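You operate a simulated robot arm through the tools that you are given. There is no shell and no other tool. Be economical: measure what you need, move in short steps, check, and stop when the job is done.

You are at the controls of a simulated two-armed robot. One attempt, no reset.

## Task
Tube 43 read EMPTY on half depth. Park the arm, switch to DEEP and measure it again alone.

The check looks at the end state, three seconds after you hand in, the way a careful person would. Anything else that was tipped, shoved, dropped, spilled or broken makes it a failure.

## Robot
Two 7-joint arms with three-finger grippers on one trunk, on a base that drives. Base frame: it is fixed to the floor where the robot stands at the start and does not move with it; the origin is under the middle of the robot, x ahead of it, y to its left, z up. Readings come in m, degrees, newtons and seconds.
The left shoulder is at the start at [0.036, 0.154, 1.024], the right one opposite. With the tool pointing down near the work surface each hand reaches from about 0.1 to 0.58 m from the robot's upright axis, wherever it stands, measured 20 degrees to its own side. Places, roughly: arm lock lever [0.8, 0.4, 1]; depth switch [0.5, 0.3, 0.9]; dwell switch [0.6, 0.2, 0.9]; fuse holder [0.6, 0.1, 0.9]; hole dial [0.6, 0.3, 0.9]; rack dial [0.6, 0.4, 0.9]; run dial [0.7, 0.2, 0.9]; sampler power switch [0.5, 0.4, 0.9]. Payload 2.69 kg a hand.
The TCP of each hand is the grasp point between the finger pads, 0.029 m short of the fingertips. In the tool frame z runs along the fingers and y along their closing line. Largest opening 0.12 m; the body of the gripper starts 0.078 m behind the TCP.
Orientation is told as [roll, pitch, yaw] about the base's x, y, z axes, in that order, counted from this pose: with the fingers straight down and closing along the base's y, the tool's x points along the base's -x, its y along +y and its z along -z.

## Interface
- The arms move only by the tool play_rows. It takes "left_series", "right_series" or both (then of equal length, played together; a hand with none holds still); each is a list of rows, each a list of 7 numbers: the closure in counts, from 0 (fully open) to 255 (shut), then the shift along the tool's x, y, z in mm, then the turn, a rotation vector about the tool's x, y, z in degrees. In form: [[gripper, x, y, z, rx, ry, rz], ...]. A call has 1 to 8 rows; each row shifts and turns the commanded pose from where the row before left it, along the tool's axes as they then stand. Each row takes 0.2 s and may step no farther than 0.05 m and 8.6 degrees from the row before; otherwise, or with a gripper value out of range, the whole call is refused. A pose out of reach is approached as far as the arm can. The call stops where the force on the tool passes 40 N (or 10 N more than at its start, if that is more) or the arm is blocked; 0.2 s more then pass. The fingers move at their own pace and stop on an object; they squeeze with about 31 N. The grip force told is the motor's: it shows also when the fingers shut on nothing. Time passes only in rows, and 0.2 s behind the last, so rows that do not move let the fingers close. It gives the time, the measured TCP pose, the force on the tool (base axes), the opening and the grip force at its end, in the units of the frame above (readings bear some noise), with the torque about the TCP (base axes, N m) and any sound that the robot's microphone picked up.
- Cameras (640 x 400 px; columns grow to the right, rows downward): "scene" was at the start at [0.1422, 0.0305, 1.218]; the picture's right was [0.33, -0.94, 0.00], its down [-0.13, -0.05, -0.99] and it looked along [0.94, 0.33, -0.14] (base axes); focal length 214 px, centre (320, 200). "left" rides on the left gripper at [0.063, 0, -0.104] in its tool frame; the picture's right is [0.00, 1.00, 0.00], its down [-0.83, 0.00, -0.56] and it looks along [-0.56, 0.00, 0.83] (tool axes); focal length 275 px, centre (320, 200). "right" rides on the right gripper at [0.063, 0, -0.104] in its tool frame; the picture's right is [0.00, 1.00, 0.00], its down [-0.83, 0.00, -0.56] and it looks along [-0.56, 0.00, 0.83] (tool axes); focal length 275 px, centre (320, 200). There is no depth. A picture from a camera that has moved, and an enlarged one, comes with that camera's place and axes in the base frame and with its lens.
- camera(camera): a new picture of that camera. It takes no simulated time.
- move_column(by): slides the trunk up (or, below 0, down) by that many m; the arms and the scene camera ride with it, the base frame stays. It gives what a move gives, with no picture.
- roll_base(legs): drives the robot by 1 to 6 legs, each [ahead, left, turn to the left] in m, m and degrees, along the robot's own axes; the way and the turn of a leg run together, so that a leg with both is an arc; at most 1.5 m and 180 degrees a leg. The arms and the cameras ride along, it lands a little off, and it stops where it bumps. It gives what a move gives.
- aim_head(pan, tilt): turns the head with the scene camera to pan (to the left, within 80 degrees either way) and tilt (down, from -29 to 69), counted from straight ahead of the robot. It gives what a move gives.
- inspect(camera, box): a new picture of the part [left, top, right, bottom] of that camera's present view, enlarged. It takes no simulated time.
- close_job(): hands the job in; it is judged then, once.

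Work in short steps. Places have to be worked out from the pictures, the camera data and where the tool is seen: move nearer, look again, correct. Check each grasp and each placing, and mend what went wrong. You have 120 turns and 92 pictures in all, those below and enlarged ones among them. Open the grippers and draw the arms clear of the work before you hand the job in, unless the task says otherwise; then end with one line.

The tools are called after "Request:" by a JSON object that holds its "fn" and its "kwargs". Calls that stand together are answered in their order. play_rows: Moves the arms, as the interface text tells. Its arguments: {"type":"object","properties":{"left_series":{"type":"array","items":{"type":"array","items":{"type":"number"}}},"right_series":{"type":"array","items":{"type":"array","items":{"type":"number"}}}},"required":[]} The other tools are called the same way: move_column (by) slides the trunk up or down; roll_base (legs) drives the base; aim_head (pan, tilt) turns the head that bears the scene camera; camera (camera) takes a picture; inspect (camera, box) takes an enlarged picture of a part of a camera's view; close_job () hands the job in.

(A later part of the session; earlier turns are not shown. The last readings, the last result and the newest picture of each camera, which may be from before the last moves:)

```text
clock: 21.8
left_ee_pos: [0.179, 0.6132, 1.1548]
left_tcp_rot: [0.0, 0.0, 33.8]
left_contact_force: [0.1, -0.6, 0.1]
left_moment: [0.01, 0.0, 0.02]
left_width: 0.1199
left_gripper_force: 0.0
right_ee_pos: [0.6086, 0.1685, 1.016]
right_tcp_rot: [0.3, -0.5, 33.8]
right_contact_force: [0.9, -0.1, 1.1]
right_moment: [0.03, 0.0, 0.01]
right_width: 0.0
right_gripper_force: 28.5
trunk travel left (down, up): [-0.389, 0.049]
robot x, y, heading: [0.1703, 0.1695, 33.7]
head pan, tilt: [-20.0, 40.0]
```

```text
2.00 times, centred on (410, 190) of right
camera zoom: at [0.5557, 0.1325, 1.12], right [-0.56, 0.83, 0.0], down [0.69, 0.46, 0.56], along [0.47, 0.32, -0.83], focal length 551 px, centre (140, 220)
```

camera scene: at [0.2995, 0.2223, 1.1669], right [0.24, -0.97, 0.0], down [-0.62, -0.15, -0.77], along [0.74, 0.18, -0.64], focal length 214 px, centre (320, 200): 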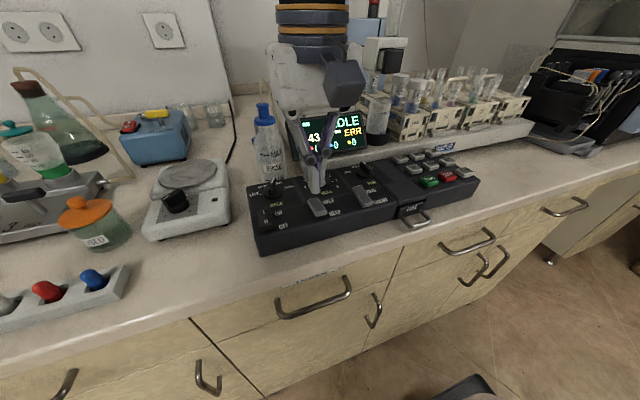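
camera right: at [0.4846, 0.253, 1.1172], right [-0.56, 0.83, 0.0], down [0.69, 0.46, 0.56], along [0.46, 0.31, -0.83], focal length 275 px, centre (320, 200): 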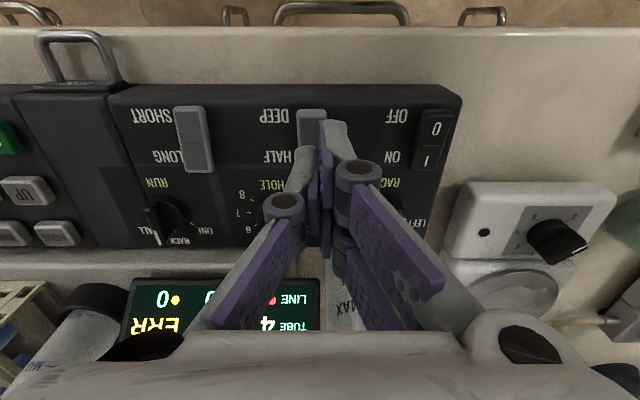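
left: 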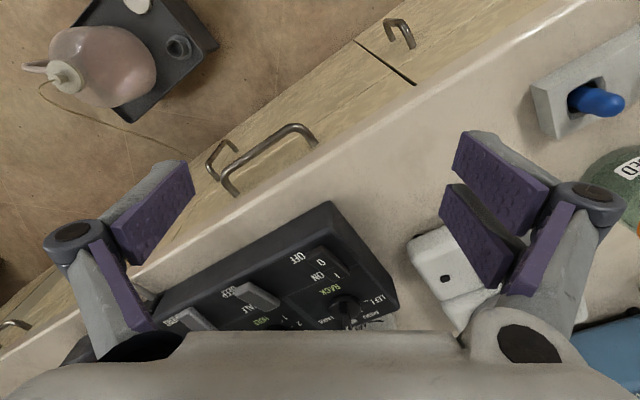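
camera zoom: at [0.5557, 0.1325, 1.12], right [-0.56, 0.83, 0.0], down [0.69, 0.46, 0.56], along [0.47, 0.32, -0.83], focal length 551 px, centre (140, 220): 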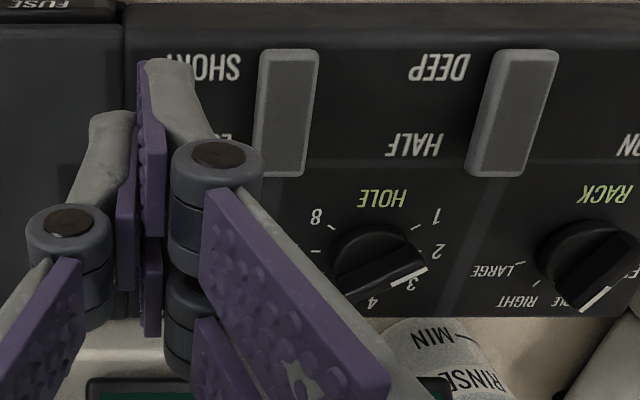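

Display shows HOME IDLE and the switch stands on DEEP (same tilt as the dwell rocker on SHORT). I check the hole and run dial pointers more closely.

Request:
{"fn": "inspect", "kwargs": {"camera": "scene", "box": [300, 160, 350, 195]}}

Request:
{"fn": "inspect", "kwargs": {"camera": "scene", "box": [340, 150, 390, 185]}}

Request:
{"fn": "inspect", "kwargs": {"camera": "right", "box": [400, 180, 500, 260]}}

```text
11.43 times, centred on (325, 178) of scene
camera zoom: at [0.3003, 0.2207, 1.1669], right [0.24, -0.97, 0.0], down [-0.62, -0.15, -0.77], along [0.74, 0.18, -0.64], focal length 2451 px, centre (263, 457)
```

zoom: 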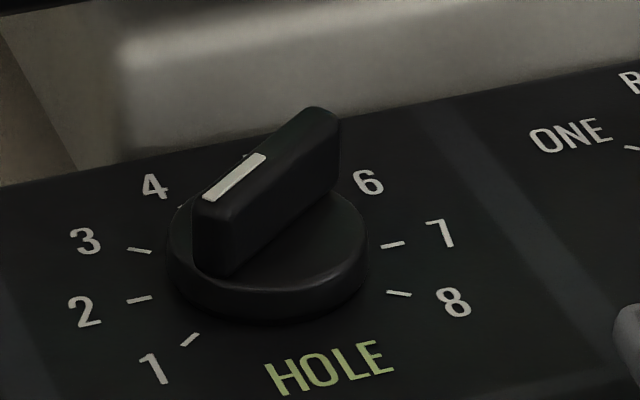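

```text
11.43 times, centred on (365, 168) of scene
camera zoom: at [0.3003, 0.2207, 1.1669], right [0.24, -0.97, 0.0], down [-0.62, -0.15, -0.77], along [0.74, 0.18, -0.64], focal length 2451 px, centre (-194, 571)
```

zoom: 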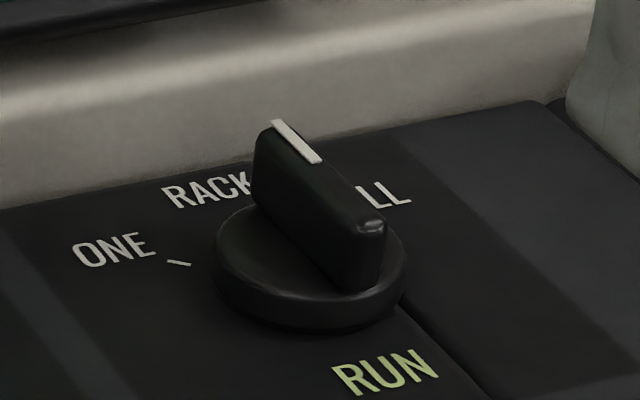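

```text
5.00 times, centred on (450, 220) of right
camera zoom: at [0.5557, 0.1325, 1.12], right [-0.56, 0.83, 0.0], down [0.69, 0.46, 0.56], along [0.47, 0.32, -0.83], focal length 1376 px, centre (-330, 100)
```

zoom: 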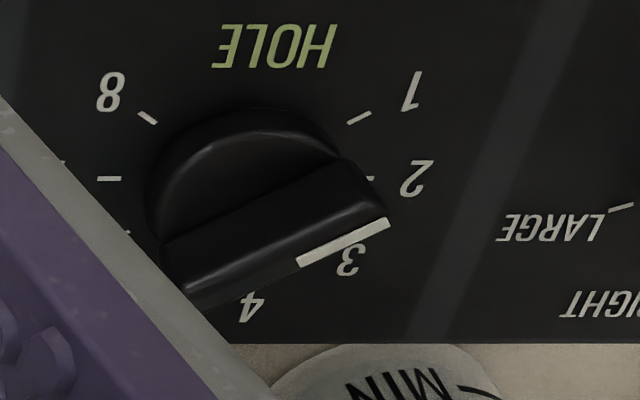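

By the perspective of both views the hole dial's handle points near 1, not 3, though the display reported hole 3. I need a square-on look, so I raise the right hand above the hole dial and open the gripper.

Request:
{"fn": "play_rows", "kwargs": {"right_series": [[255, 0, 0, -45, 0, 0, 0], [255, 0, 0, -45, 0, 0, 0], [0, -32, 33, 0, 0, 0, 0], [0, -32, 33, 0, 0, 0, 0], [0, -31, 32, 0, 0, 0, 0], [0, 0, 0, 0, 0, 0, 0]]}}

Request:
{"fn": "inspect", "kwargs": {"camera": "right", "box": [200, 20, 440, 170]}}

```text
clock: 23.2
left_ee_pos: [0.1787, 0.613, 1.1552]
left_tcp_rot: [-0.2, 0.1, 33.8]
left_contact_force: [0.3, 0.0, 0.1]
left_moment: [0.02, -0.01, 0.01]
left_width: 0.1202
left_gripper_force: 0.1
right_ee_pos: [0.6275, 0.3038, 1.1081]
right_tcp_rot: [0.2, -0.6, 33.8]
right_contact_force: [0.4, 0.5, 0.4]
right_moment: [0.02, 0.0, 0.0]
right_width: 0.12
right_gripper_force: 0.1
trunk travel left (down, up): [-0.389, 0.049]
robot x, y, heading: [0.1704, 0.1734, 34.0]
head pan, tilt: [-20.0, 40.0]
```

```text
2.67 times, centred on (320, 95) of right
camera zoom: at [0.5743, 0.2695, 1.2115], right [-0.56, 0.83, 0.0], down [0.68, 0.46, 0.56], along [0.47, 0.32, -0.83], focal length 734 px, centre (320, 480)
```

zoom: 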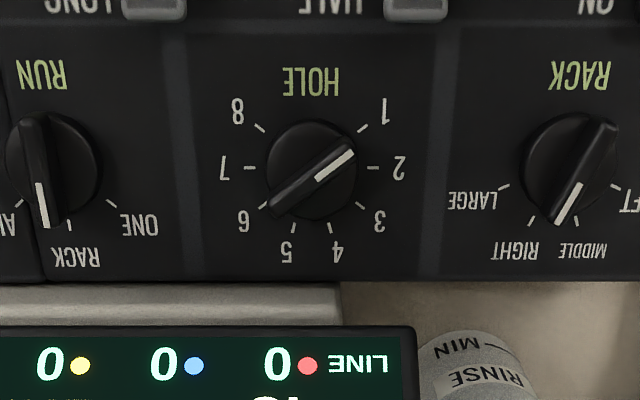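

The square-on view shows HOLE pointing to 1, RUN to RACK and RACK to RIGHT. So HOLE must go to 3 and RUN to ONE. I start with the run dial at about n 0.680, l -0.190, approaching with the fingers half open.

Request:
{"fn": "play_rows", "kwargs": {"right_series": [[140, 10, -32, 0, 0, 0, 0], [140, 0, -31, 0, 0, 0, 0], [140, 0, -31, 0, 0, 0, 0], [140, 0, 0, 45, 0, 0, 0], [140, 0, 0, 45, 0, 0, 0], [140, 0, 0, 25, 0, 0, 0], [140, 0, 0, 0, 0, 0, 0]]}}

Request:
{"fn": "camera", "kwargs": {"camera": "right"}}

Request:
{"fn": "inspect", "kwargs": {"camera": "scene", "box": [320, 130, 420, 195]}}

```text
clock: 24.8
left_ee_pos: [0.1785, 0.6142, 1.1554]
left_tcp_rot: [-0.2, 0.0, 33.8]
left_contact_force: [0.1, 0.5, -0.3]
left_moment: [0.05, -0.01, 0.0]
left_width: 0.1201
left_gripper_force: 0.0
right_ee_pos: [0.6777, 0.2225, 0.9925]
right_tcp_rot: [0.3, -0.6, 33.7]
right_contact_force: [0.7, 0.6, -0.3]
right_moment: [0.04, -0.01, -0.01]
right_width: 0.0544
right_gripper_force: 0.0
trunk travel left (down, up): [-0.389, 0.049]
robot x, y, heading: [0.1722, 0.1727, 33.7]
head pan, tilt: [-20.0, 40.0]
```

```text
48 pictures are left
camera right: at [0.6236, 0.1868, 1.0958], right [-0.56, 0.83, 0.0], down [0.68, 0.46, 0.56], along [0.47, 0.32, -0.83], focal length 275 px, centre (320, 200)
```

right: 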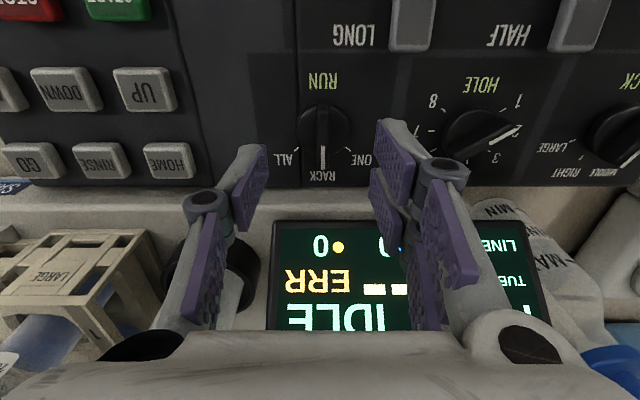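

```text
6.15 times, centred on (370, 162) of scene
camera zoom: at [0.2999, 0.2213, 1.167], right [0.24, -0.97, 0.0], down [-0.62, -0.15, -0.77], along [0.74, 0.18, -0.64], focal length 1320 px, centre (12, 431)
```

zoom: 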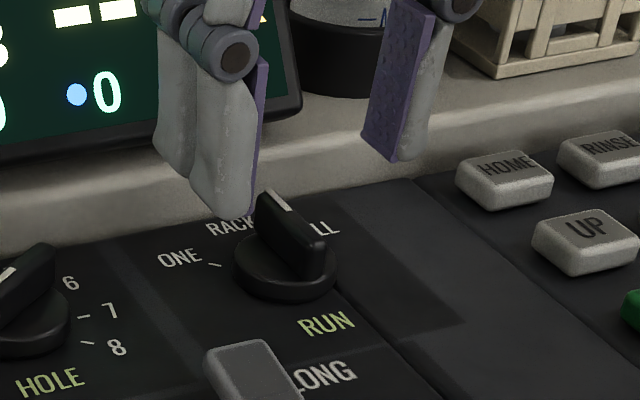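

Dial centred at n 0.681, l -0.188. I correct by 6 mm back and 3 mm left, lower 22 mm and close on the handle.

Request:
{"fn": "play_rows", "kwargs": {"right_series": [[140, 6, 3, 0, 0, 0, 0], [140, 0, 0, 12, 0, 0, 0], [140, 0, 0, 10, 0, 0, 0], [255, 0, 0, 0, 0, 0, 0], [255, 0, 0, 0, 0, 0, 0], [255, 0, 0, 0, 0, 0, 0]]}}

Request:
{"fn": "inspect", "kwargs": {"camera": "scene", "box": [320, 130, 420, 195]}}

```text
clock: 26.2
left_ee_pos: [0.1801, 0.613, 1.1561]
left_tcp_rot: [-0.1, 0.0, 33.8]
left_contact_force: [-0.3, -0.3, -0.1]
left_moment: [-0.01, -0.01, -0.01]
left_width: 0.1196
left_gripper_force: 0.0
right_ee_pos: [0.6703, 0.2205, 0.9694]
right_tcp_rot: [0.2, -0.7, 33.8]
right_contact_force: [7.5, -10.0, -0.1]
right_moment: [-0.16, -0.42, -0.02]
right_width: 0.0081
right_gripper_force: 35.7
trunk travel left (down, up): [-0.389, 0.049]
robot x, y, heading: [0.172, 0.1727, 33.6]
head pan, tilt: [-20.0, 40.0]
```

```text
6.15 times, centred on (370, 162) of scene
camera zoom: at [0.3008, 0.2202, 1.1669], right [0.24, -0.97, 0.0], down [-0.62, -0.15, -0.77], along [0.74, 0.18, -0.64], focal length 1320 px, centre (12, 431)
```

zoom: 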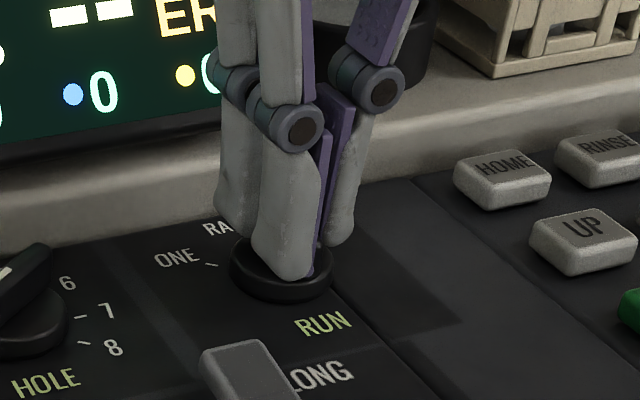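

Handle is gripped (8 mm wide). There's a 12 N sideways force, so I ease 3 mm right and turn counterclockwise toward ONE.

Request:
{"fn": "play_rows", "kwargs": {"right_series": [[255, 0, -3, 0, 0, 0, 0], [255, 0, 0, 0, 0, 0, -8.5], [255, 0, 0, 0, 0, 0, -8.5], [255, 0, 0, 0, 0, 0, -8.5], [255, 0, 0, 0, 0, 0, -8.5], [255, 0, 0, 0, 0, 0, -8.5], [255, 0, 0, 0, 0, 0, -8.5]]}}

Request:
{"fn": "inspect", "kwargs": {"camera": "scene", "box": [320, 130, 420, 195]}}

```text
clock: 27.8
left_ee_pos: [0.1787, 0.6145, 1.154]
left_tcp_rot: [-0.2, 0.0, 33.8]
left_contact_force: [-0.3, -0.3, -0.8]
left_moment: [0.0, 0.01, 0.01]
left_width: 0.1201
left_gripper_force: 0.0
right_ee_pos: [0.6722, 0.2189, 0.9686]
right_tcp_rot: [-0.4, -0.8, 84.9]
right_contact_force: [10.0, 5.8, 4.8]
right_moment: [0.88, -0.28, -0.06]
right_width: 0.0082
right_gripper_force: 36.2
trunk travel left (down, up): [-0.389, 0.049]
robot x, y, heading: [0.1727, 0.17, 33.8]
head pan, tilt: [-20.0, 40.0]
```

```text
6.15 times, centred on (370, 162) of scene
camera zoom: at [0.3008, 0.2219, 1.1669], right [0.24, -0.97, 0.0], down [-0.62, -0.15, -0.77], along [0.74, 0.18, -0.64], focal length 1320 px, centre (12, 431)
```

zoom: 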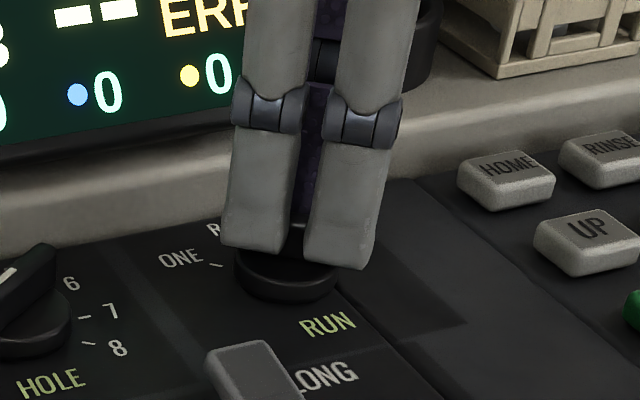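

Turned by 51°. I open, lift straight up and look at where the pointer stands.

Request:
{"fn": "play_rows", "kwargs": {"right_series": [[120, 0, 0, 0, 0, 0, 0], [120, 0, 0, 0, 0, 0, 0], [120, 0, 0, -25, 0, 0, 0], [120, 0, 0, -40, 0, 0, 0]]}}

Request:
{"fn": "inspect", "kwargs": {"camera": "scene", "box": [320, 130, 420, 195]}}

Request:
{"fn": "camera", "kwargs": {"camera": "right"}}

```text
clock: 28.8
left_ee_pos: [0.1785, 0.6143, 1.1543]
left_tcp_rot: [-0.2, -0.1, 33.7]
left_contact_force: [-0.2, 0.4, -0.9]
left_moment: [0.0, -0.06, -0.03]
left_width: 0.1196
left_gripper_force: 0.2
right_ee_pos: [0.6681, 0.2161, 1.0328]
right_tcp_rot: [-0.3, -0.6, 84.7]
right_contact_force: [0.0, -0.5, 0.2]
right_moment: [-0.01, -0.05, 0.0]
right_width: 0.0639
right_gripper_force: 0.0
trunk travel left (down, up): [-0.389, 0.049]
robot x, y, heading: [0.1719, 0.174, 33.7]
head pan, tilt: [-20.0, 40.0]
```

```text
6.15 times, centred on (370, 162) of scene
camera zoom: at [0.2996, 0.2214, 1.167], right [0.24, -0.97, 0.0], down [-0.62, -0.15, -0.77], along [0.74, 0.18, -0.64], focal length 1320 px, centre (12, 431)
```

zoom: 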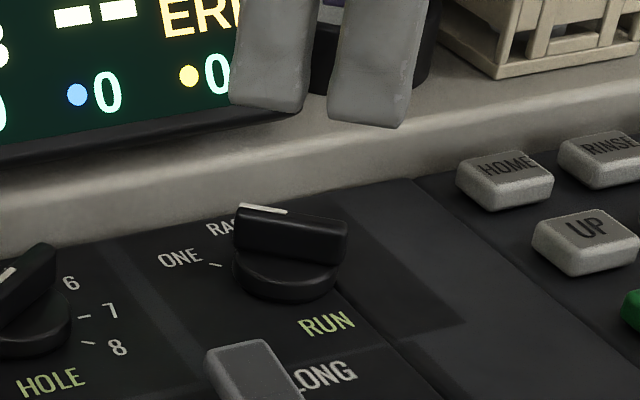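

```text
43 pictures are left
camera right: at [0.6617, 0.1539, 1.1361], right [-1.0, 0.09, -0.01], down [0.07, 0.82, 0.56], along [0.05, 0.56, -0.83], focal length 275 px, centre (320, 200)
```

right: 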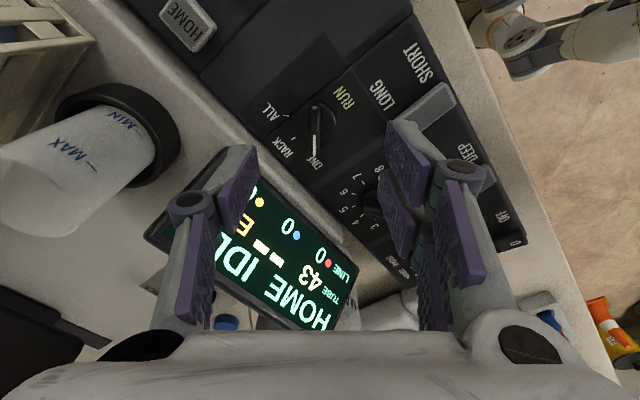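

Pointer stands at ONE. Next is the hole dial from 1 to 3 (clockwise, about 36° per step). I raise the hand and turn it clockwise to yaw about -20° to align with the handle.

Request:
{"fn": "play_rows", "kwargs": {"right_series": [[120, 0, 0, -40, 0, 0, 0], [120, 0, 0, 0, 0, 0, 8.5], [120, 0, 0, 0, 0, 0, 8.5], [120, 0, 0, 0, 0, 0, 8.5], [120, 0, 0, 0, 0, 0, 8.5], [120, 0, 0, 0, 0, 0, 8.5], [120, 0, 0, 0, 0, 0, 8.5], [120, 0, 0, 0, 0, 0, 8.5]]}}

Request:
{"fn": "play_rows", "kwargs": {"right_series": [[120, 0, 0, 0, 0, 0, 8.5], [120, 0, 0, 0, 0, 0, 8.5], [120, 0, 0, 0, 0, 0, 8.5], [120, 0, 0, 0, 0, 0, 8.5], [120, 0, 0, 0, 0, 0, 8.5], [120, 0, 0, 0, 0, 0, 3]]}}

Request:
{"fn": "camera", "kwargs": {"camera": "right"}}

```text
clock: 30.6
left_ee_pos: [0.1782, 0.6141, 1.155]
left_tcp_rot: [-0.3, -0.1, 33.7]
left_contact_force: [-0.3, -0.3, -0.4]
left_moment: [-0.03, -0.03, 0.0]
left_width: 0.12
left_gripper_force: 0.0
right_ee_pos: [0.6693, 0.219, 1.0737]
right_tcp_rot: [0.3, -0.6, 25.2]
right_contact_force: [0.3, -0.2, 0.3]
right_moment: [-0.01, -0.01, 0.02]
right_width: 0.0635
right_gripper_force: 0.1
trunk travel left (down, up): [-0.389, 0.049]
robot x, y, heading: [0.1723, 0.1702, 33.9]
head pan, tilt: [-20.0, 40.0]
```

```text
clock: 32.0
left_ee_pos: [0.1795, 0.614, 1.1548]
left_tcp_rot: [-0.2, 0.0, 33.8]
left_contact_force: [-0.5, 0.9, -0.4]
left_moment: [-0.01, -0.01, -0.01]
left_width: 0.12
left_gripper_force: 0.0
right_ee_pos: [0.6703, 0.2174, 1.0762]
right_tcp_rot: [0.7, -0.2, -20.3]
right_contact_force: [0.7, 0.5, 0.0]
right_moment: [0.04, 0.0, 0.02]
right_width: 0.0634
right_gripper_force: 0.0
trunk travel left (down, up): [-0.389, 0.049]
robot x, y, heading: [0.1689, 0.1736, 33.6]
head pan, tilt: [-20.0, 40.0]
```

```text
42 pictures are left
camera right: at [0.6098, 0.2388, 1.1796], right [0.34, 0.94, 0.01], down [0.78, -0.29, 0.56], along [0.53, -0.18, -0.83], focal length 275 px, centre (320, 200)
```

right: 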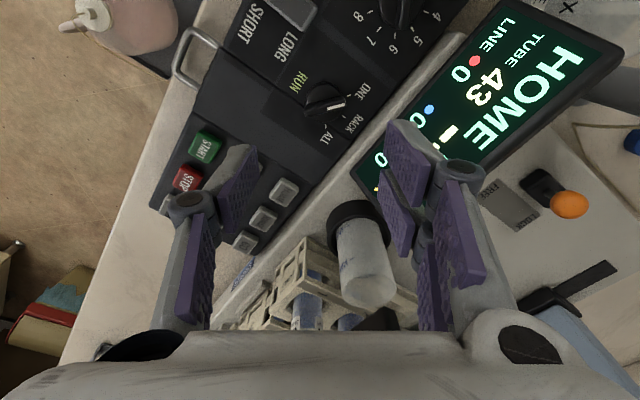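

RUN points to ONE, and I now see a FREE/LOCK plate beside the orange lever. I enlarge that, and move the hand over the hole dial at about (0.620, 0.297).

Request:
{"fn": "inspect", "kwargs": {"camera": "right", "box": [450, 140, 640, 260]}}

Request:
{"fn": "play_rows", "kwargs": {"right_series": [[120, 37, 29, 0, 0, 0, 0], [120, 38, 28, 0, 0, 0, 0], [120, 0, 0, 40, 0, 0, 0], [120, 0, 0, 40, 0, 0, 0], [120, 0, 0, 0, 0, 0, 0]]}}

Request:
{"fn": "camera", "kwargs": {"camera": "right"}}

Request:
{"fn": "inspect", "kwargs": {"camera": "scene", "box": [270, 110, 390, 200]}}

```text
3.33 times, centred on (545, 200) of right
camera zoom: at [0.6098, 0.2388, 1.1796], right [0.34, 0.94, 0.01], down [0.78, -0.29, 0.56], along [0.53, -0.18, -0.83], focal length 918 px, centre (-430, 200)
```

zoom: 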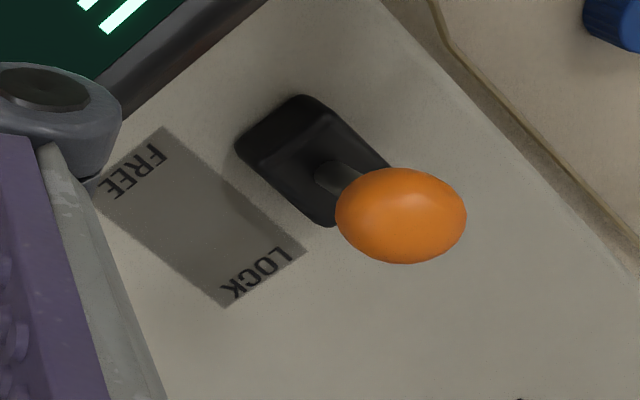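

```text
clock: 33.2
left_ee_pos: [0.1783, 0.6136, 1.1548]
left_tcp_rot: [-0.2, -0.1, 33.8]
left_contact_force: [0.3, 0.1, 0.4]
left_moment: [-0.03, -0.03, 0.01]
left_width: 0.1201
left_gripper_force: 0.1
right_ee_pos: [0.6197, 0.2947, 0.9946]
right_tcp_rot: [0.6, -0.1, -20.1]
right_contact_force: [0.7, 0.3, -0.1]
right_moment: [0.04, 0.0, -0.02]
right_width: 0.0636
right_gripper_force: 0.1
trunk travel left (down, up): [-0.389, 0.049]
robot x, y, heading: [0.1725, 0.169, 33.7]
head pan, tilt: [-20.0, 40.0]
```

```text
40 pictures are left
camera right: at [0.5596, 0.3159, 1.0991], right [0.34, 0.94, 0.01], down [0.78, -0.29, 0.56], along [0.53, -0.18, -0.83], focal length 275 px, centre (320, 200)
```

right: 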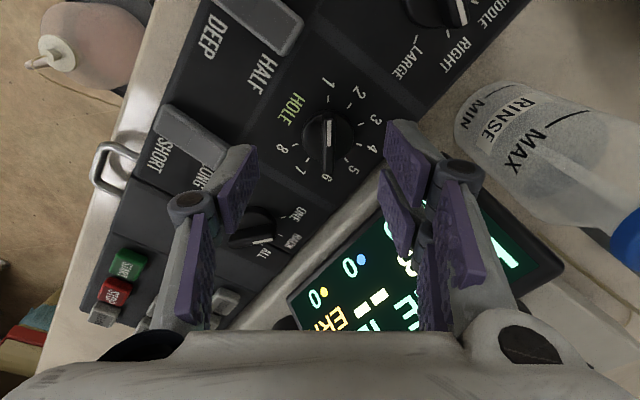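

```text
4.44 times, centred on (330, 155) of scene
camera zoom: at [0.2999, 0.2212, 1.167], right [0.24, -0.97, 0.0], down [-0.62, -0.15, -0.77], along [0.74, 0.18, -0.64], focal length 953 px, centre (276, 400)
```

zoom: 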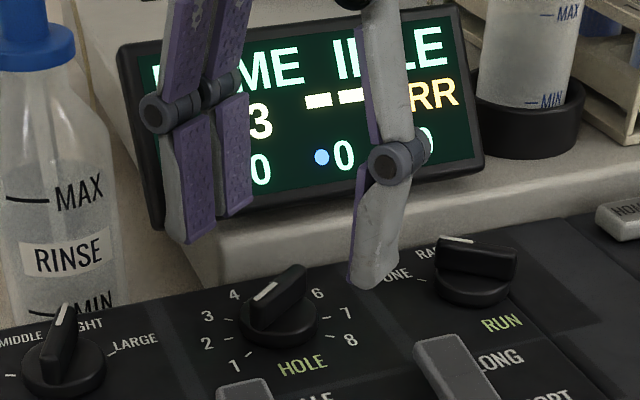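

The handle is aligned with the fingers (vertical in the hand view), about 4–5 mm to the tool's +y. I shift 4 mm, lower 24 mm and grip it.

Request:
{"fn": "play_rows", "kwargs": {"right_series": [[120, 0, 4, 0, 0, 0, 0], [120, 0, 0, 12, 0, 0, 0], [120, 0, 0, 12, 0, 0, 0], [255, 0, 0, 0, 0, 0, 0], [255, 0, 0, 0, 0, 0, 0], [255, 0, 0, 0, 0, 0, 0]]}}

Request:
{"fn": "inspect", "kwargs": {"camera": "scene", "box": [270, 110, 390, 200]}}

```text
clock: 34.6
left_ee_pos: [0.1789, 0.6124, 1.155]
left_tcp_rot: [-0.1, 0.0, 33.8]
left_contact_force: [-0.5, -0.5, -0.3]
left_moment: [-0.01, 0.02, 0.02]
left_width: 0.12
left_gripper_force: 0.0
right_ee_pos: [0.6205, 0.2987, 0.9717]
right_tcp_rot: [0.4, 0.0, -20.1]
right_contact_force: [-4.3, -9.7, -9.5]
right_moment: [-0.44, -0.4, 0.0]
right_width: 0.008
right_gripper_force: 35.8
trunk travel left (down, up): [-0.389, 0.049]
robot x, y, heading: [0.1693, 0.1718, 34.1]
head pan, tilt: [-20.0, 40.0]
```

```text
4.44 times, centred on (330, 155) of scene
camera zoom: at [0.3, 0.2205, 1.1668], right [0.24, -0.97, 0.0], down [-0.62, -0.15, -0.77], along [0.74, 0.18, -0.64], focal length 953 px, centre (276, 400)
```

zoom: 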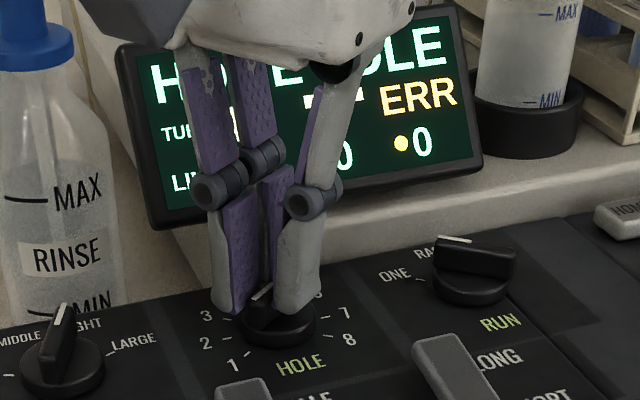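

Gripped. I ease 3 mm in -y against the side force and turn 36° clockwise to position 2, then check clearance to the display.

Request:
{"fn": "play_rows", "kwargs": {"right_series": [[255, 0, -3, 0, 0, 0, 0], [255, 0, 0, 0, 0, 0, 8.5], [255, 0, 0, 0, 0, 0, 8.5], [255, 0, 0, 0, 0, 0, 8.5], [255, 0, 0, 0, 0, 0, 8.5], [255, 0, 0, 0, 0, 0, 2]]}}

Request:
{"fn": "inspect", "kwargs": {"camera": "scene", "box": [240, 60, 400, 200]}}

```text
clock: 36.0
left_ee_pos: [0.1808, 0.6145, 1.1534]
left_tcp_rot: [-0.2, 0.1, 33.7]
left_contact_force: [-0.1, 0.2, 0.8]
left_moment: [0.02, 0.02, -0.04]
left_width: 0.1199
left_gripper_force: 0.0
right_ee_pos: [0.6222, 0.2997, 0.972]
right_tcp_rot: [0.7, 0.1, -56.3]
right_contact_force: [13.6, 7.0, -4.7]
right_moment: [-0.63, -0.87, 0.05]
right_width: 0.008
right_gripper_force: 36.2
trunk travel left (down, up): [-0.389, 0.049]
robot x, y, heading: [0.171, 0.1716, 33.9]
head pan, tilt: [-20.0, 40.0]
```

```text
2.86 times, centred on (320, 130) of scene
camera zoom: at [0.3016, 0.2224, 1.1667], right [0.24, -0.97, 0.0], down [-0.63, -0.15, -0.77], along [0.74, 0.18, -0.64], focal length 613 px, centre (320, 400)
```

zoom: 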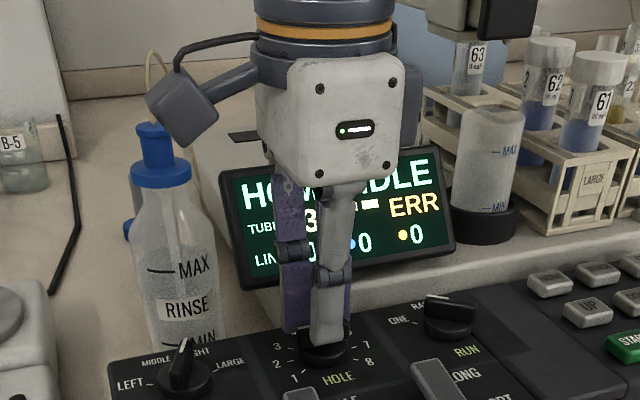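

Handle now at about position 2, without contact elsewhere, but turning further would swing the hand's camera toward the rinse bottle. I release, lift, and turn the hand 180° the other way to regrip.

Request:
{"fn": "play_rows", "kwargs": {"right_series": [[120, 0, 0, 0, 0, 0, 0], [120, 0, 0, 0, 0, 0, 0], [120, 0, 0, -25, 0, 0, 0], [120, 0, 0, -45, 0, 0, 0], [120, 0, 0, -40, 0, 0, 0], [120, 0, 0, 0, 0, 0, -8.5], [120, 0, 0, 0, 0, 0, -8.5], [120, 0, 0, 0, 0, 0, -8.5]]}}

Request:
{"fn": "play_rows", "kwargs": {"right_series": [[120, 0, 0, 0, 0, 0, -8.5], [120, 0, 0, 0, 0, 0, -8.5], [120, 0, 0, 0, 0, 0, -8.5], [120, 0, 0, 0, 0, 0, -8.5], [120, 0, 0, 0, 0, 0, -8.5], [120, 0, 0, 0, 0, 0, -8.5], [120, 0, 0, 0, 0, 0, -8.5], [120, 0, 0, 0, 0, 0, -8.5]]}}

Request:
{"fn": "inspect", "kwargs": {"camera": "scene", "box": [240, 60, 400, 200]}}

```text
clock: 37.8
left_ee_pos: [0.1784, 0.6131, 1.1539]
left_tcp_rot: [-0.2, -0.1, 33.8]
left_contact_force: [0.4, -0.7, 0.0]
left_moment: [-0.03, -0.01, 0.01]
left_width: 0.1199
left_gripper_force: 0.1
right_ee_pos: [0.6219, 0.2979, 1.0808]
right_tcp_rot: [0.7, -0.1, -30.5]
right_contact_force: [0.1, 0.7, 0.7]
right_moment: [0.0, 0.02, 0.01]
right_width: 0.0634
right_gripper_force: 0.1
trunk travel left (down, up): [-0.389, 0.049]
robot x, y, heading: [0.1711, 0.1731, 34.2]
head pan, tilt: [-20.0, 40.0]
```

```text
clock: 39.6
left_ee_pos: [0.1784, 0.6139, 1.155]
left_tcp_rot: [-0.2, 0.1, 33.8]
left_contact_force: [-0.6, 0.1, 0.3]
left_moment: [0.03, 0.01, -0.01]
left_width: 0.1201
left_gripper_force: 0.1
right_ee_pos: [0.6192, 0.2989, 1.0804]
right_tcp_rot: [0.2, -0.6, 37.5]
right_contact_force: [-0.4, -0.7, -0.8]
right_moment: [0.0, -0.02, -0.04]
right_width: 0.0636
right_gripper_force: 0.1
trunk travel left (down, up): [-0.389, 0.049]
robot x, y, heading: [0.1704, 0.1715, 33.9]
head pan, tilt: [-20.0, 40.0]
```

```text
2.86 times, centred on (320, 130) of scene
camera zoom: at [0.2999, 0.2214, 1.1669], right [0.24, -0.97, 0.0], down [-0.62, -0.15, -0.77], along [0.74, 0.18, -0.64], focal length 613 px, centre (320, 400)
```

zoom: 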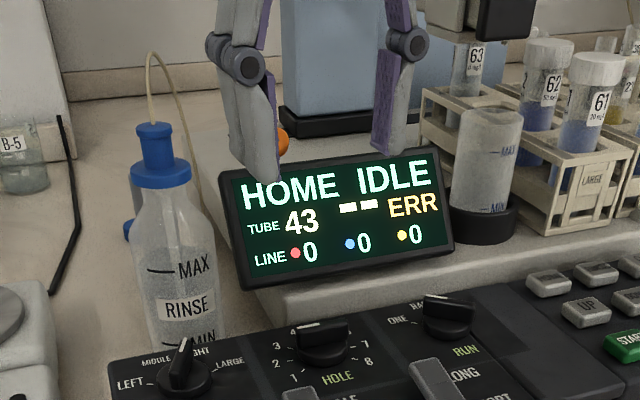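

HOLE now points at 2. I go on turning counterclockwise to yaw ~124° for the second grip.

Request:
{"fn": "play_rows", "kwargs": {"right_series": [[120, 0, 0, 0, 0, 0, -8.5], [120, 0, 0, 0, 0, 0, -8.5], [120, 0, 0, 0, 0, 0, -8.5], [120, 0, 0, 0, 0, 0, -8.5], [120, 0, 0, 0, 0, 0, -8.5], [120, 0, 0, 0, 0, 0, -8.5], [120, 0, 0, 0, 0, 0, -8.5], [120, 0, 0, 0, 0, 0, -8.5]]}}

Request:
{"fn": "play_rows", "kwargs": {"right_series": [[120, 0, 0, 0, 0, 0, -8.5], [120, 0, 0, 0, 0, 0, -8.5], [120, 0, 0, 0, 0, 0, -1.5], [120, 0, 0, 45, 0, 0, 0], [120, 0, 0, 40, 0, 0, 0], [120, 0, 0, 0, 0, 0, 0]]}}

Request:
{"fn": "camera", "kwargs": {"camera": "right"}}

Request:
{"fn": "inspect", "kwargs": {"camera": "scene", "box": [240, 60, 400, 200]}}

```text
clock: 41.4
left_ee_pos: [0.1785, 0.6129, 1.1544]
left_tcp_rot: [-0.3, 0.1, 33.8]
left_contact_force: [-0.2, 0.2, 0.1]
left_moment: [0.0, -0.01, -0.01]
left_width: 0.12
left_gripper_force: 0.1
right_ee_pos: [0.6206, 0.2974, 1.0813]
right_tcp_rot: [-0.5, -0.5, 105.5]
right_contact_force: [0.5, -0.2, 0.0]
right_moment: [0.01, 0.03, -0.03]
right_width: 0.0637
right_gripper_force: 0.0
trunk travel left (down, up): [-0.389, 0.049]
robot x, y, heading: [0.1708, 0.1686, 33.9]
head pan, tilt: [-20.0, 40.0]
```

```text
clock: 42.8
left_ee_pos: [0.1782, 0.6133, 1.1542]
left_tcp_rot: [-0.2, 0.0, 33.8]
left_contact_force: [0.5, -0.3, -0.8]
left_moment: [-0.06, 0.0, 0.01]
left_width: 0.1203
left_gripper_force: 0.0
right_ee_pos: [0.6208, 0.3002, 0.9969]
right_tcp_rot: [-0.7, -0.2, 123.7]
right_contact_force: [0.2, -0.4, -0.3]
right_moment: [-0.01, 0.01, -0.01]
right_width: 0.0633
right_gripper_force: 0.0
trunk travel left (down, up): [-0.389, 0.049]
robot x, y, heading: [0.1703, 0.1718, 33.8]
head pan, tilt: [-20.0, 40.0]
```

```text
35 pictures are left
camera right: at [0.6545, 0.2472, 1.1], right [-0.83, -0.56, -0.01], down [-0.47, 0.68, 0.56], along [-0.31, 0.47, -0.83], focal length 275 px, centre (320, 200)
```

right: 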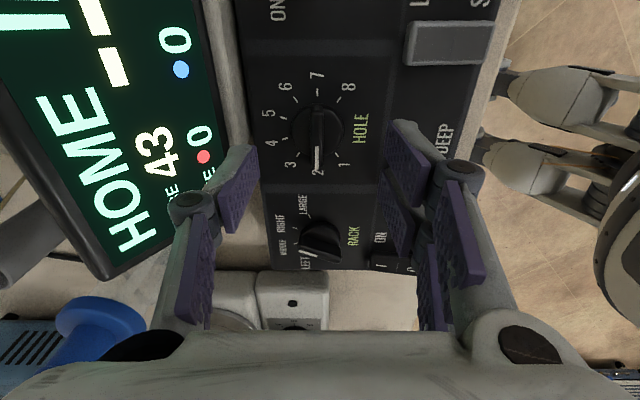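

```text
2.86 times, centred on (320, 130) of scene
camera zoom: at [0.2998, 0.2214, 1.167], right [0.24, -0.97, 0.0], down [-0.62, -0.15, -0.77], along [0.74, 0.18, -0.64], focal length 613 px, centre (320, 400)
```

zoom: 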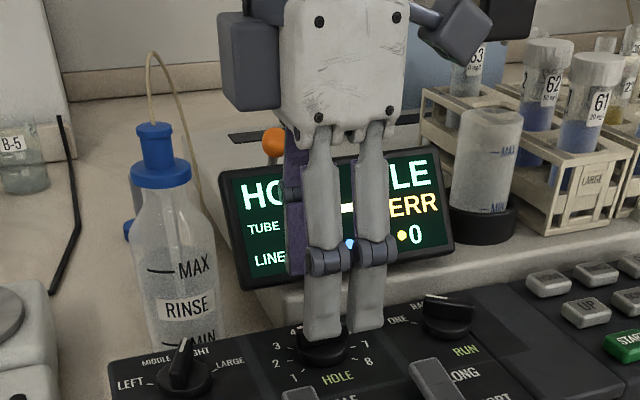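

Handle at 2 is aligned with the fingers, about 2 mm off. I correct, lower 25 mm and grip.

Request:
{"fn": "play_rows", "kwargs": {"right_series": [[120, 2, -2, 0, 0, 0, 0], [120, 0, 0, 13, 0, 0, 0], [120, 0, 0, 12, 0, 0, 0], [255, 0, 0, 0, 0, 0, 0], [255, 0, 0, 0, 0, 0, 0], [255, 0, 0, 0, 0, 0, 0]]}}

Request:
{"fn": "play_rows", "kwargs": {"right_series": [[255, 0, 0, 0, 0, 0, 8.5], [255, 0, 0, 0, 0, 0, 8.5], [255, 0, 0, 0, 0, 0, 8.5], [255, 0, 0, 0, 0, 0, 8.5], [255, 0, 0, 0, 0, 0, 3], [255, 0, 0, 0, 0, 0, 0]]}}

Request:
{"fn": "inspect", "kwargs": {"camera": "scene", "box": [240, 60, 400, 200]}}

```text
clock: 44.2
left_ee_pos: [0.1794, 0.6143, 1.1555]
left_tcp_rot: [-0.2, 0.0, 33.8]
left_contact_force: [0.6, -0.4, 0.0]
left_moment: [0.02, 0.0, 0.0]
left_width: 0.1198
left_gripper_force: 0.0
right_ee_pos: [0.6229, 0.2983, 0.9724]
right_tcp_rot: [-0.7, -0.1, 123.8]
right_contact_force: [6.9, 3.2, 2.5]
right_moment: [0.1, -0.18, -0.01]
right_width: 0.0079
right_gripper_force: 36.2
trunk travel left (down, up): [-0.389, 0.049]
robot x, y, heading: [0.1753, 0.172, 33.5]
head pan, tilt: [-20.0, 40.0]
```

```text
clock: 45.6
left_ee_pos: [0.1777, 0.6133, 1.1558]
left_tcp_rot: [-0.2, 0.0, 33.8]
left_contact_force: [0.5, 0.8, 0.0]
left_moment: [0.0, 0.01, 0.02]
left_width: 0.1196
left_gripper_force: 0.1
right_ee_pos: [0.622, 0.2985, 0.9717]
right_tcp_rot: [-0.5, -0.4, 86.7]
right_contact_force: [6.4, -2.4, 9.3]
right_moment: [-1.05, -0.04, 0.03]
right_width: 0.0082
right_gripper_force: 35.9
trunk travel left (down, up): [-0.389, 0.049]
robot x, y, heading: [0.1739, 0.174, 34.1]
head pan, tilt: [-20.0, 40.0]
```

```text
2.86 times, centred on (320, 130) of scene
camera zoom: at [0.3001, 0.2211, 1.167], right [0.24, -0.97, 0.0], down [-0.62, -0.15, -0.77], along [0.74, 0.18, -0.64], focal length 613 px, centre (320, 400)
```

zoom: 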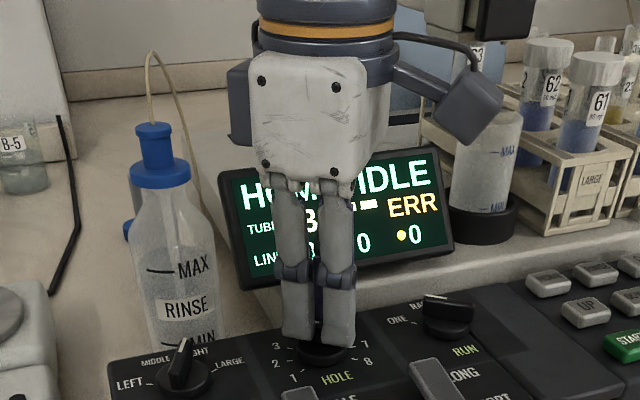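

Turned 37°. I open, lift, rotate the hand back to the panel's orientation and look square-on.

Request:
{"fn": "play_rows", "kwargs": {"right_series": [[120, 0, 0, 0, 0, 0, 0], [120, 0, 0, 0, 0, 0, 0], [120, 0, 0, -25, 0, 0, 0], [120, 0, 0, -45, 0, 0, 0], [120, 0, 0, -45, 0, 0, 0], [120, 0, 0, 0, 0, 0, 8.5], [120, 0, 0, 0, 0, 0, 8.5], [120, 0, 0, 0, 0, 0, 8.5]]}}

Request:
{"fn": "play_rows", "kwargs": {"right_series": [[120, 0, 0, 0, 0, 0, 8.5], [120, 0, 0, 0, 0, 0, 8.5], [120, 0, 0, 0, 0, 0, 8.5], [255, 0, 0, 0, 0, 0, 2]]}}

Request:
{"fn": "inspect", "kwargs": {"camera": "right", "box": [180, 0, 500, 180]}}

```text
clock: 47.4
left_ee_pos: [0.1778, 0.614, 1.1547]
left_tcp_rot: [-0.1, 0.0, 33.8]
left_contact_force: [0.0, -0.9, 0.1]
left_moment: [0.04, 0.04, 0.0]
left_width: 0.12
left_gripper_force: 0.1
right_ee_pos: [0.6226, 0.2986, 1.0861]
right_tcp_rot: [-0.1, -0.6, 61.2]
right_contact_force: [0.7, -0.8, -0.2]
right_moment: [0.0, -0.02, -0.02]
right_width: 0.0634
right_gripper_force: 0.0
trunk travel left (down, up): [-0.389, 0.049]
robot x, y, heading: [0.1754, 0.173, 33.8]
head pan, tilt: [-20.0, 40.0]
```

```text
clock: 48.4
left_ee_pos: [0.1786, 0.6145, 1.1556]
left_tcp_rot: [-0.2, -0.1, 33.7]
left_contact_force: [-0.2, -0.2, -0.2]
left_moment: [0.0, 0.02, 0.01]
left_width: 0.1201
left_gripper_force: 0.0
right_ee_pos: [0.6225, 0.2979, 1.0867]
right_tcp_rot: [0.2, -0.6, 33.8]
right_contact_force: [-0.2, -0.1, 0.4]
right_moment: [0.01, -0.01, 0.02]
right_width: 0.0
right_gripper_force: 28.4
trunk travel left (down, up): [-0.389, 0.049]
robot x, y, heading: [0.175, 0.169, 33.8]
head pan, tilt: [-20.0, 40.0]
```

```text
2.00 times, centred on (340, 90) of right
camera zoom: at [0.5691, 0.2618, 1.1898], right [-0.56, 0.83, 0.0], down [0.69, 0.46, 0.56], along [0.47, 0.32, -0.83], focal length 551 px, centre (280, 420)
```

zoom: 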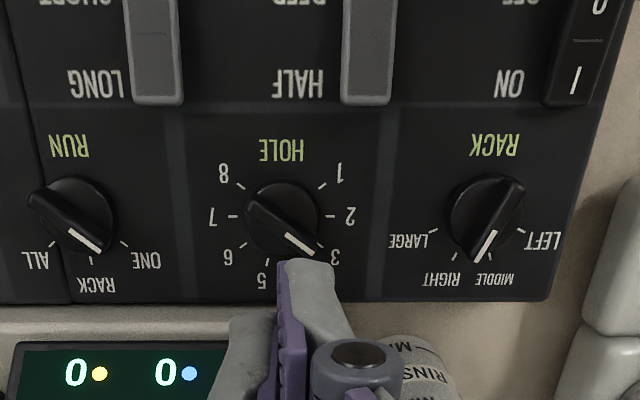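

HOLE points to 3, RUN to ONE, RACK to RIGHT, depth DEEP. Now I move the closed fingers over START at about n 0.615, l -0.289.

Request:
{"fn": "play_rows", "kwargs": {"right_series": [[255, 23, -38, 0, 0, 0, 0], [255, 23, -38, 0, 0, 0, 0], [255, 22, -38, 0, 0, 0, 0], [255, 0, -38, 0, 0, 0, 0], [255, 0, -38, 0, 0, 0, 0], [255, 0, 0, 40, 0, 0, 0], [255, 0, 0, 40, 0, 0, 0]]}}

Request:
{"fn": "camera", "kwargs": {"camera": "right"}}

Request:
{"fn": "inspect", "kwargs": {"camera": "scene", "box": [380, 120, 500, 220]}}

```text
clock: 50.0
left_ee_pos: [0.18, 0.6141, 1.1553]
left_tcp_rot: [-0.2, 0.0, 33.9]
left_contact_force: [1.0, -0.3, -0.7]
left_moment: [0.01, 0.0, 0.01]
left_width: 0.1201
left_gripper_force: 0.0
right_ee_pos: [0.6723, 0.1044, 0.9999]
right_tcp_rot: [0.2, -0.6, 33.7]
right_contact_force: [0.7, -0.8, -0.4]
right_moment: [0.01, 0.02, -0.01]
right_width: 0.0001
right_gripper_force: 28.1
trunk travel left (down, up): [-0.389, 0.049]
robot x, y, heading: [0.1691, 0.1743, 33.7]
head pan, tilt: [-20.0, 40.0]
```

```text
31 pictures are left
camera right: at [0.6195, 0.0687, 1.1037], right [-0.56, 0.83, 0.0], down [0.68, 0.46, 0.56], along [0.47, 0.32, -0.83], focal length 275 px, centre (320, 200)
```

right: 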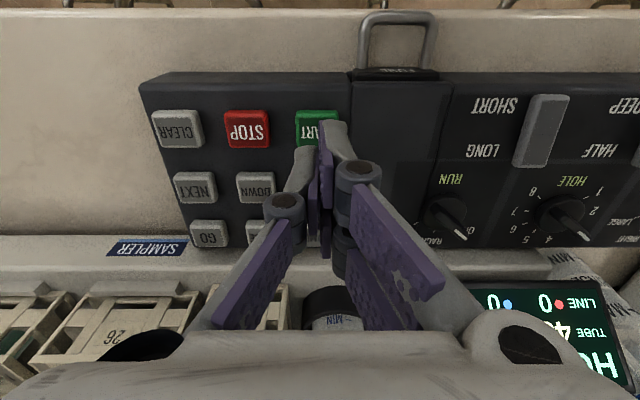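

```text
4.00 times, centred on (440, 170) of scene
camera zoom: at [0.3002, 0.2213, 1.1669], right [0.24, -0.97, 0.0], down [-0.62, -0.15, -0.77], along [0.74, 0.18, -0.64], focal length 858 px, centre (-160, 320)
```

zoom: 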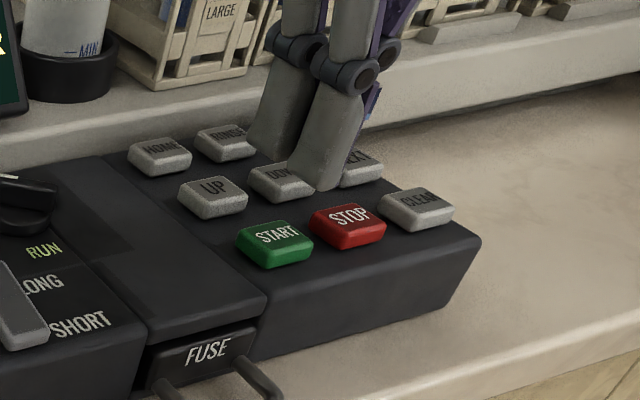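

Fingers are over START within 2 mm. I press it.

Request:
{"fn": "play_rows", "kwargs": {"right_series": [[255, 1, -2, 20, 0, 0, 0], [255, 0, 0, 15, 0, 0, 0], [255, 0, 0, 4, 0, 0, 0], [255, 0, 0, 3, 0, 0, 0], [255, 0, 0, 3, 0, 0, 0], [255, 0, 0, 3, 0, 0, 0]]}}

Request:
{"fn": "inspect", "kwargs": {"camera": "scene", "box": [270, 60, 510, 210]}}

```text
clock: 51.4
left_ee_pos: [0.1784, 0.6129, 1.1558]
left_tcp_rot: [-0.2, -0.1, 33.8]
left_contact_force: [0.2, -0.1, 0.7]
left_moment: [0.01, 0.01, 0.01]
left_width: 0.12
left_gripper_force: 0.0
right_ee_pos: [0.6727, 0.1022, 0.9588]
right_tcp_rot: [0.1, -0.8, 33.8]
right_contact_force: [1.0, -2.0, 10.3]
right_moment: [-0.07, -0.02, 0.04]
right_width: 0.006
right_gripper_force: 28.5
trunk travel left (down, up): [-0.389, 0.049]
robot x, y, heading: [0.171, 0.1716, 33.9]
head pan, tilt: [-20.0, 40.0]
heard: click
```

```text
2.67 times, centred on (390, 135) of scene
camera zoom: at [0.2994, 0.2212, 1.1672], right [0.24, -0.97, 0.0], down [-0.62, -0.15, -0.77], along [0.74, 0.18, -0.64], focal length 572 px, centre (133, 373)
```

zoom: 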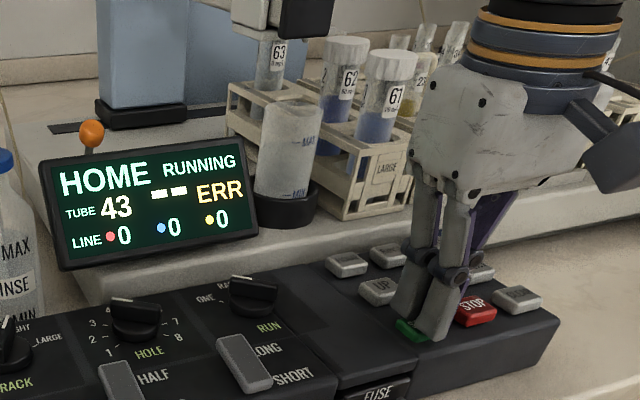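

Click, and the display shows RUNNING. I lift the hand and draw it back toward the robot, out of the sampler's way, then wait.

Request:
{"fn": "play_rows", "kwargs": {"right_series": [[255, 0, 0, -30, 0, 0, 0], [255, 0, 0, -45, 0, 0, 0], [255, 45, 0, -10, 0, 0, 0], [255, 45, 0, 0, 0, 0, 0], [255, 45, 0, -20, 0, 0, 0], [120, 30, 0, -20, 0, 0, 0], [0, 0, 0, 0, 0, 0, 0], [0, 0, 0, 0, 0, 0, 0]]}}

Request:
{"fn": "camera", "kwargs": {"camera": "scene"}}

```text
clock: 53.2
left_ee_pos: [0.1786, 0.6148, 1.1552]
left_tcp_rot: [-0.2, -0.1, 33.8]
left_contact_force: [-0.5, -0.4, 0.2]
left_moment: [0.0, -0.03, -0.01]
left_width: 0.12
left_gripper_force: 0.0
right_ee_pos: [0.534, 0.0632, 1.0432]
right_tcp_rot: [0.3, -0.6, 33.8]
right_contact_force: [0.3, -0.5, 0.8]
right_moment: [-0.01, 0.0, -0.03]
right_width: 0.12
right_gripper_force: 0.1
right hand out of reach, approached as far as the arm can: row 4, 5, 6
trunk travel left (down, up): [-0.389, 0.049]
robot x, y, heading: [0.1682, 0.1711, 34.1]
head pan, tilt: [-20.0, 40.0]
```

```text
28 pictures are left
camera scene: at [0.2999, 0.2214, 1.1669], right [0.24, -0.97, 0.0], down [-0.62, -0.15, -0.77], along [0.74, 0.18, -0.64], focal length 214 px, centre (320, 200)
```

scene: 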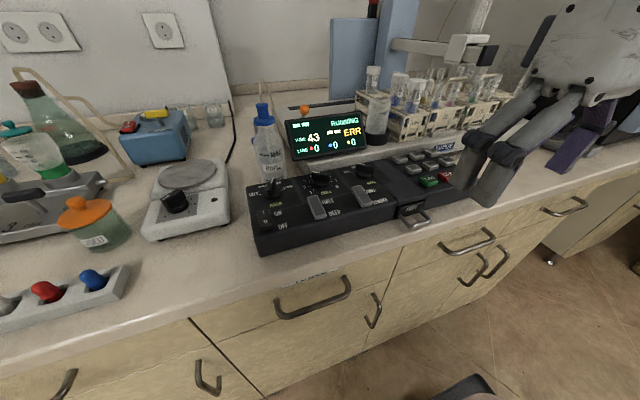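

The sampler arm is travelling. I wait about 4 seconds, then read the display.

Request:
{"fn": "play_rows", "kwargs": {"right_series": [[0, 0, 0, 0, 0, 0, 0], [0, 0, 0, 0, 0, 0, 0], [0, 0, 0, 0, 0, 0, 0], [0, 0, 0, 0, 0, 0, 0], [0, 0, 0, 0, 0, 0, 0], [0, 0, 0, 0, 0, 0, 0], [0, 0, 0, 0, 0, 0, 0], [0, 0, 0, 0, 0, 0, 0]]}}

Request:
{"fn": "play_rows", "kwargs": {"right_series": [[0, 0, 0, 0, 0, 0, 0], [0, 0, 0, 0, 0, 0, 0], [0, 0, 0, 0, 0, 0, 0], [0, 0, 0, 0, 0, 0, 0], [0, 0, 0, 0, 0, 0, 0], [0, 0, 0, 0, 0, 0, 0], [0, 0, 0, 0, 0, 0, 0], [0, 0, 0, 0, 0, 0, 0]]}}

Request:
{"fn": "inspect", "kwargs": {"camera": "scene", "box": [270, 0, 530, 170]}}

```text
clock: 55.0
left_ee_pos: [0.1781, 0.6147, 1.155]
left_tcp_rot: [-0.2, 0.1, 33.8]
left_contact_force: [0.7, -0.2, 0.0]
left_moment: [0.0, -0.02, -0.03]
left_width: 0.1199
left_gripper_force: 0.1
right_ee_pos: [0.5345, 0.0628, 1.0426]
right_tcp_rot: [0.2, -0.6, 33.7]
right_contact_force: [-0.3, 1.0, 0.2]
right_moment: [-0.02, 0.02, 0.01]
right_width: 0.1199
right_gripper_force: 0.0
trunk travel left (down, up): [-0.389, 0.049]
robot x, y, heading: [0.1763, 0.1704, 33.8]
head pan, tilt: [-20.0, 40.0]
```

```text
clock: 56.8
left_ee_pos: [0.1778, 0.6137, 1.1548]
left_tcp_rot: [-0.2, 0.0, 33.8]
left_contact_force: [-0.2, 0.1, 0.6]
left_moment: [0.03, 0.0, -0.02]
left_width: 0.1198
left_gripper_force: 0.0
right_ee_pos: [0.5343, 0.0624, 1.0433]
right_tcp_rot: [0.2, -0.6, 33.7]
right_contact_force: [-0.7, 0.5, 0.3]
right_moment: [0.01, 0.04, -0.05]
right_width: 0.1201
right_gripper_force: 0.1
trunk travel left (down, up): [-0.389, 0.049]
robot x, y, heading: [0.1704, 0.1725, 33.8]
head pan, tilt: [-20.0, 40.0]
```

```text
2.35 times, centred on (400, 85) of scene
camera zoom: at [0.2999, 0.2214, 1.1669], right [0.24, -0.97, 0.0], down [-0.62, -0.15, -0.77], along [0.74, 0.18, -0.64], focal length 505 px, centre (132, 471)
```

zoom: 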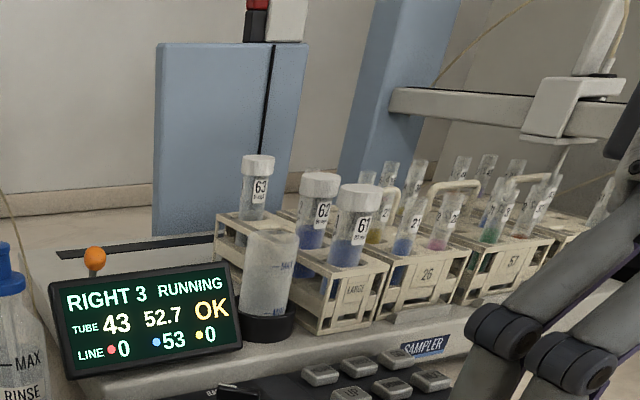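

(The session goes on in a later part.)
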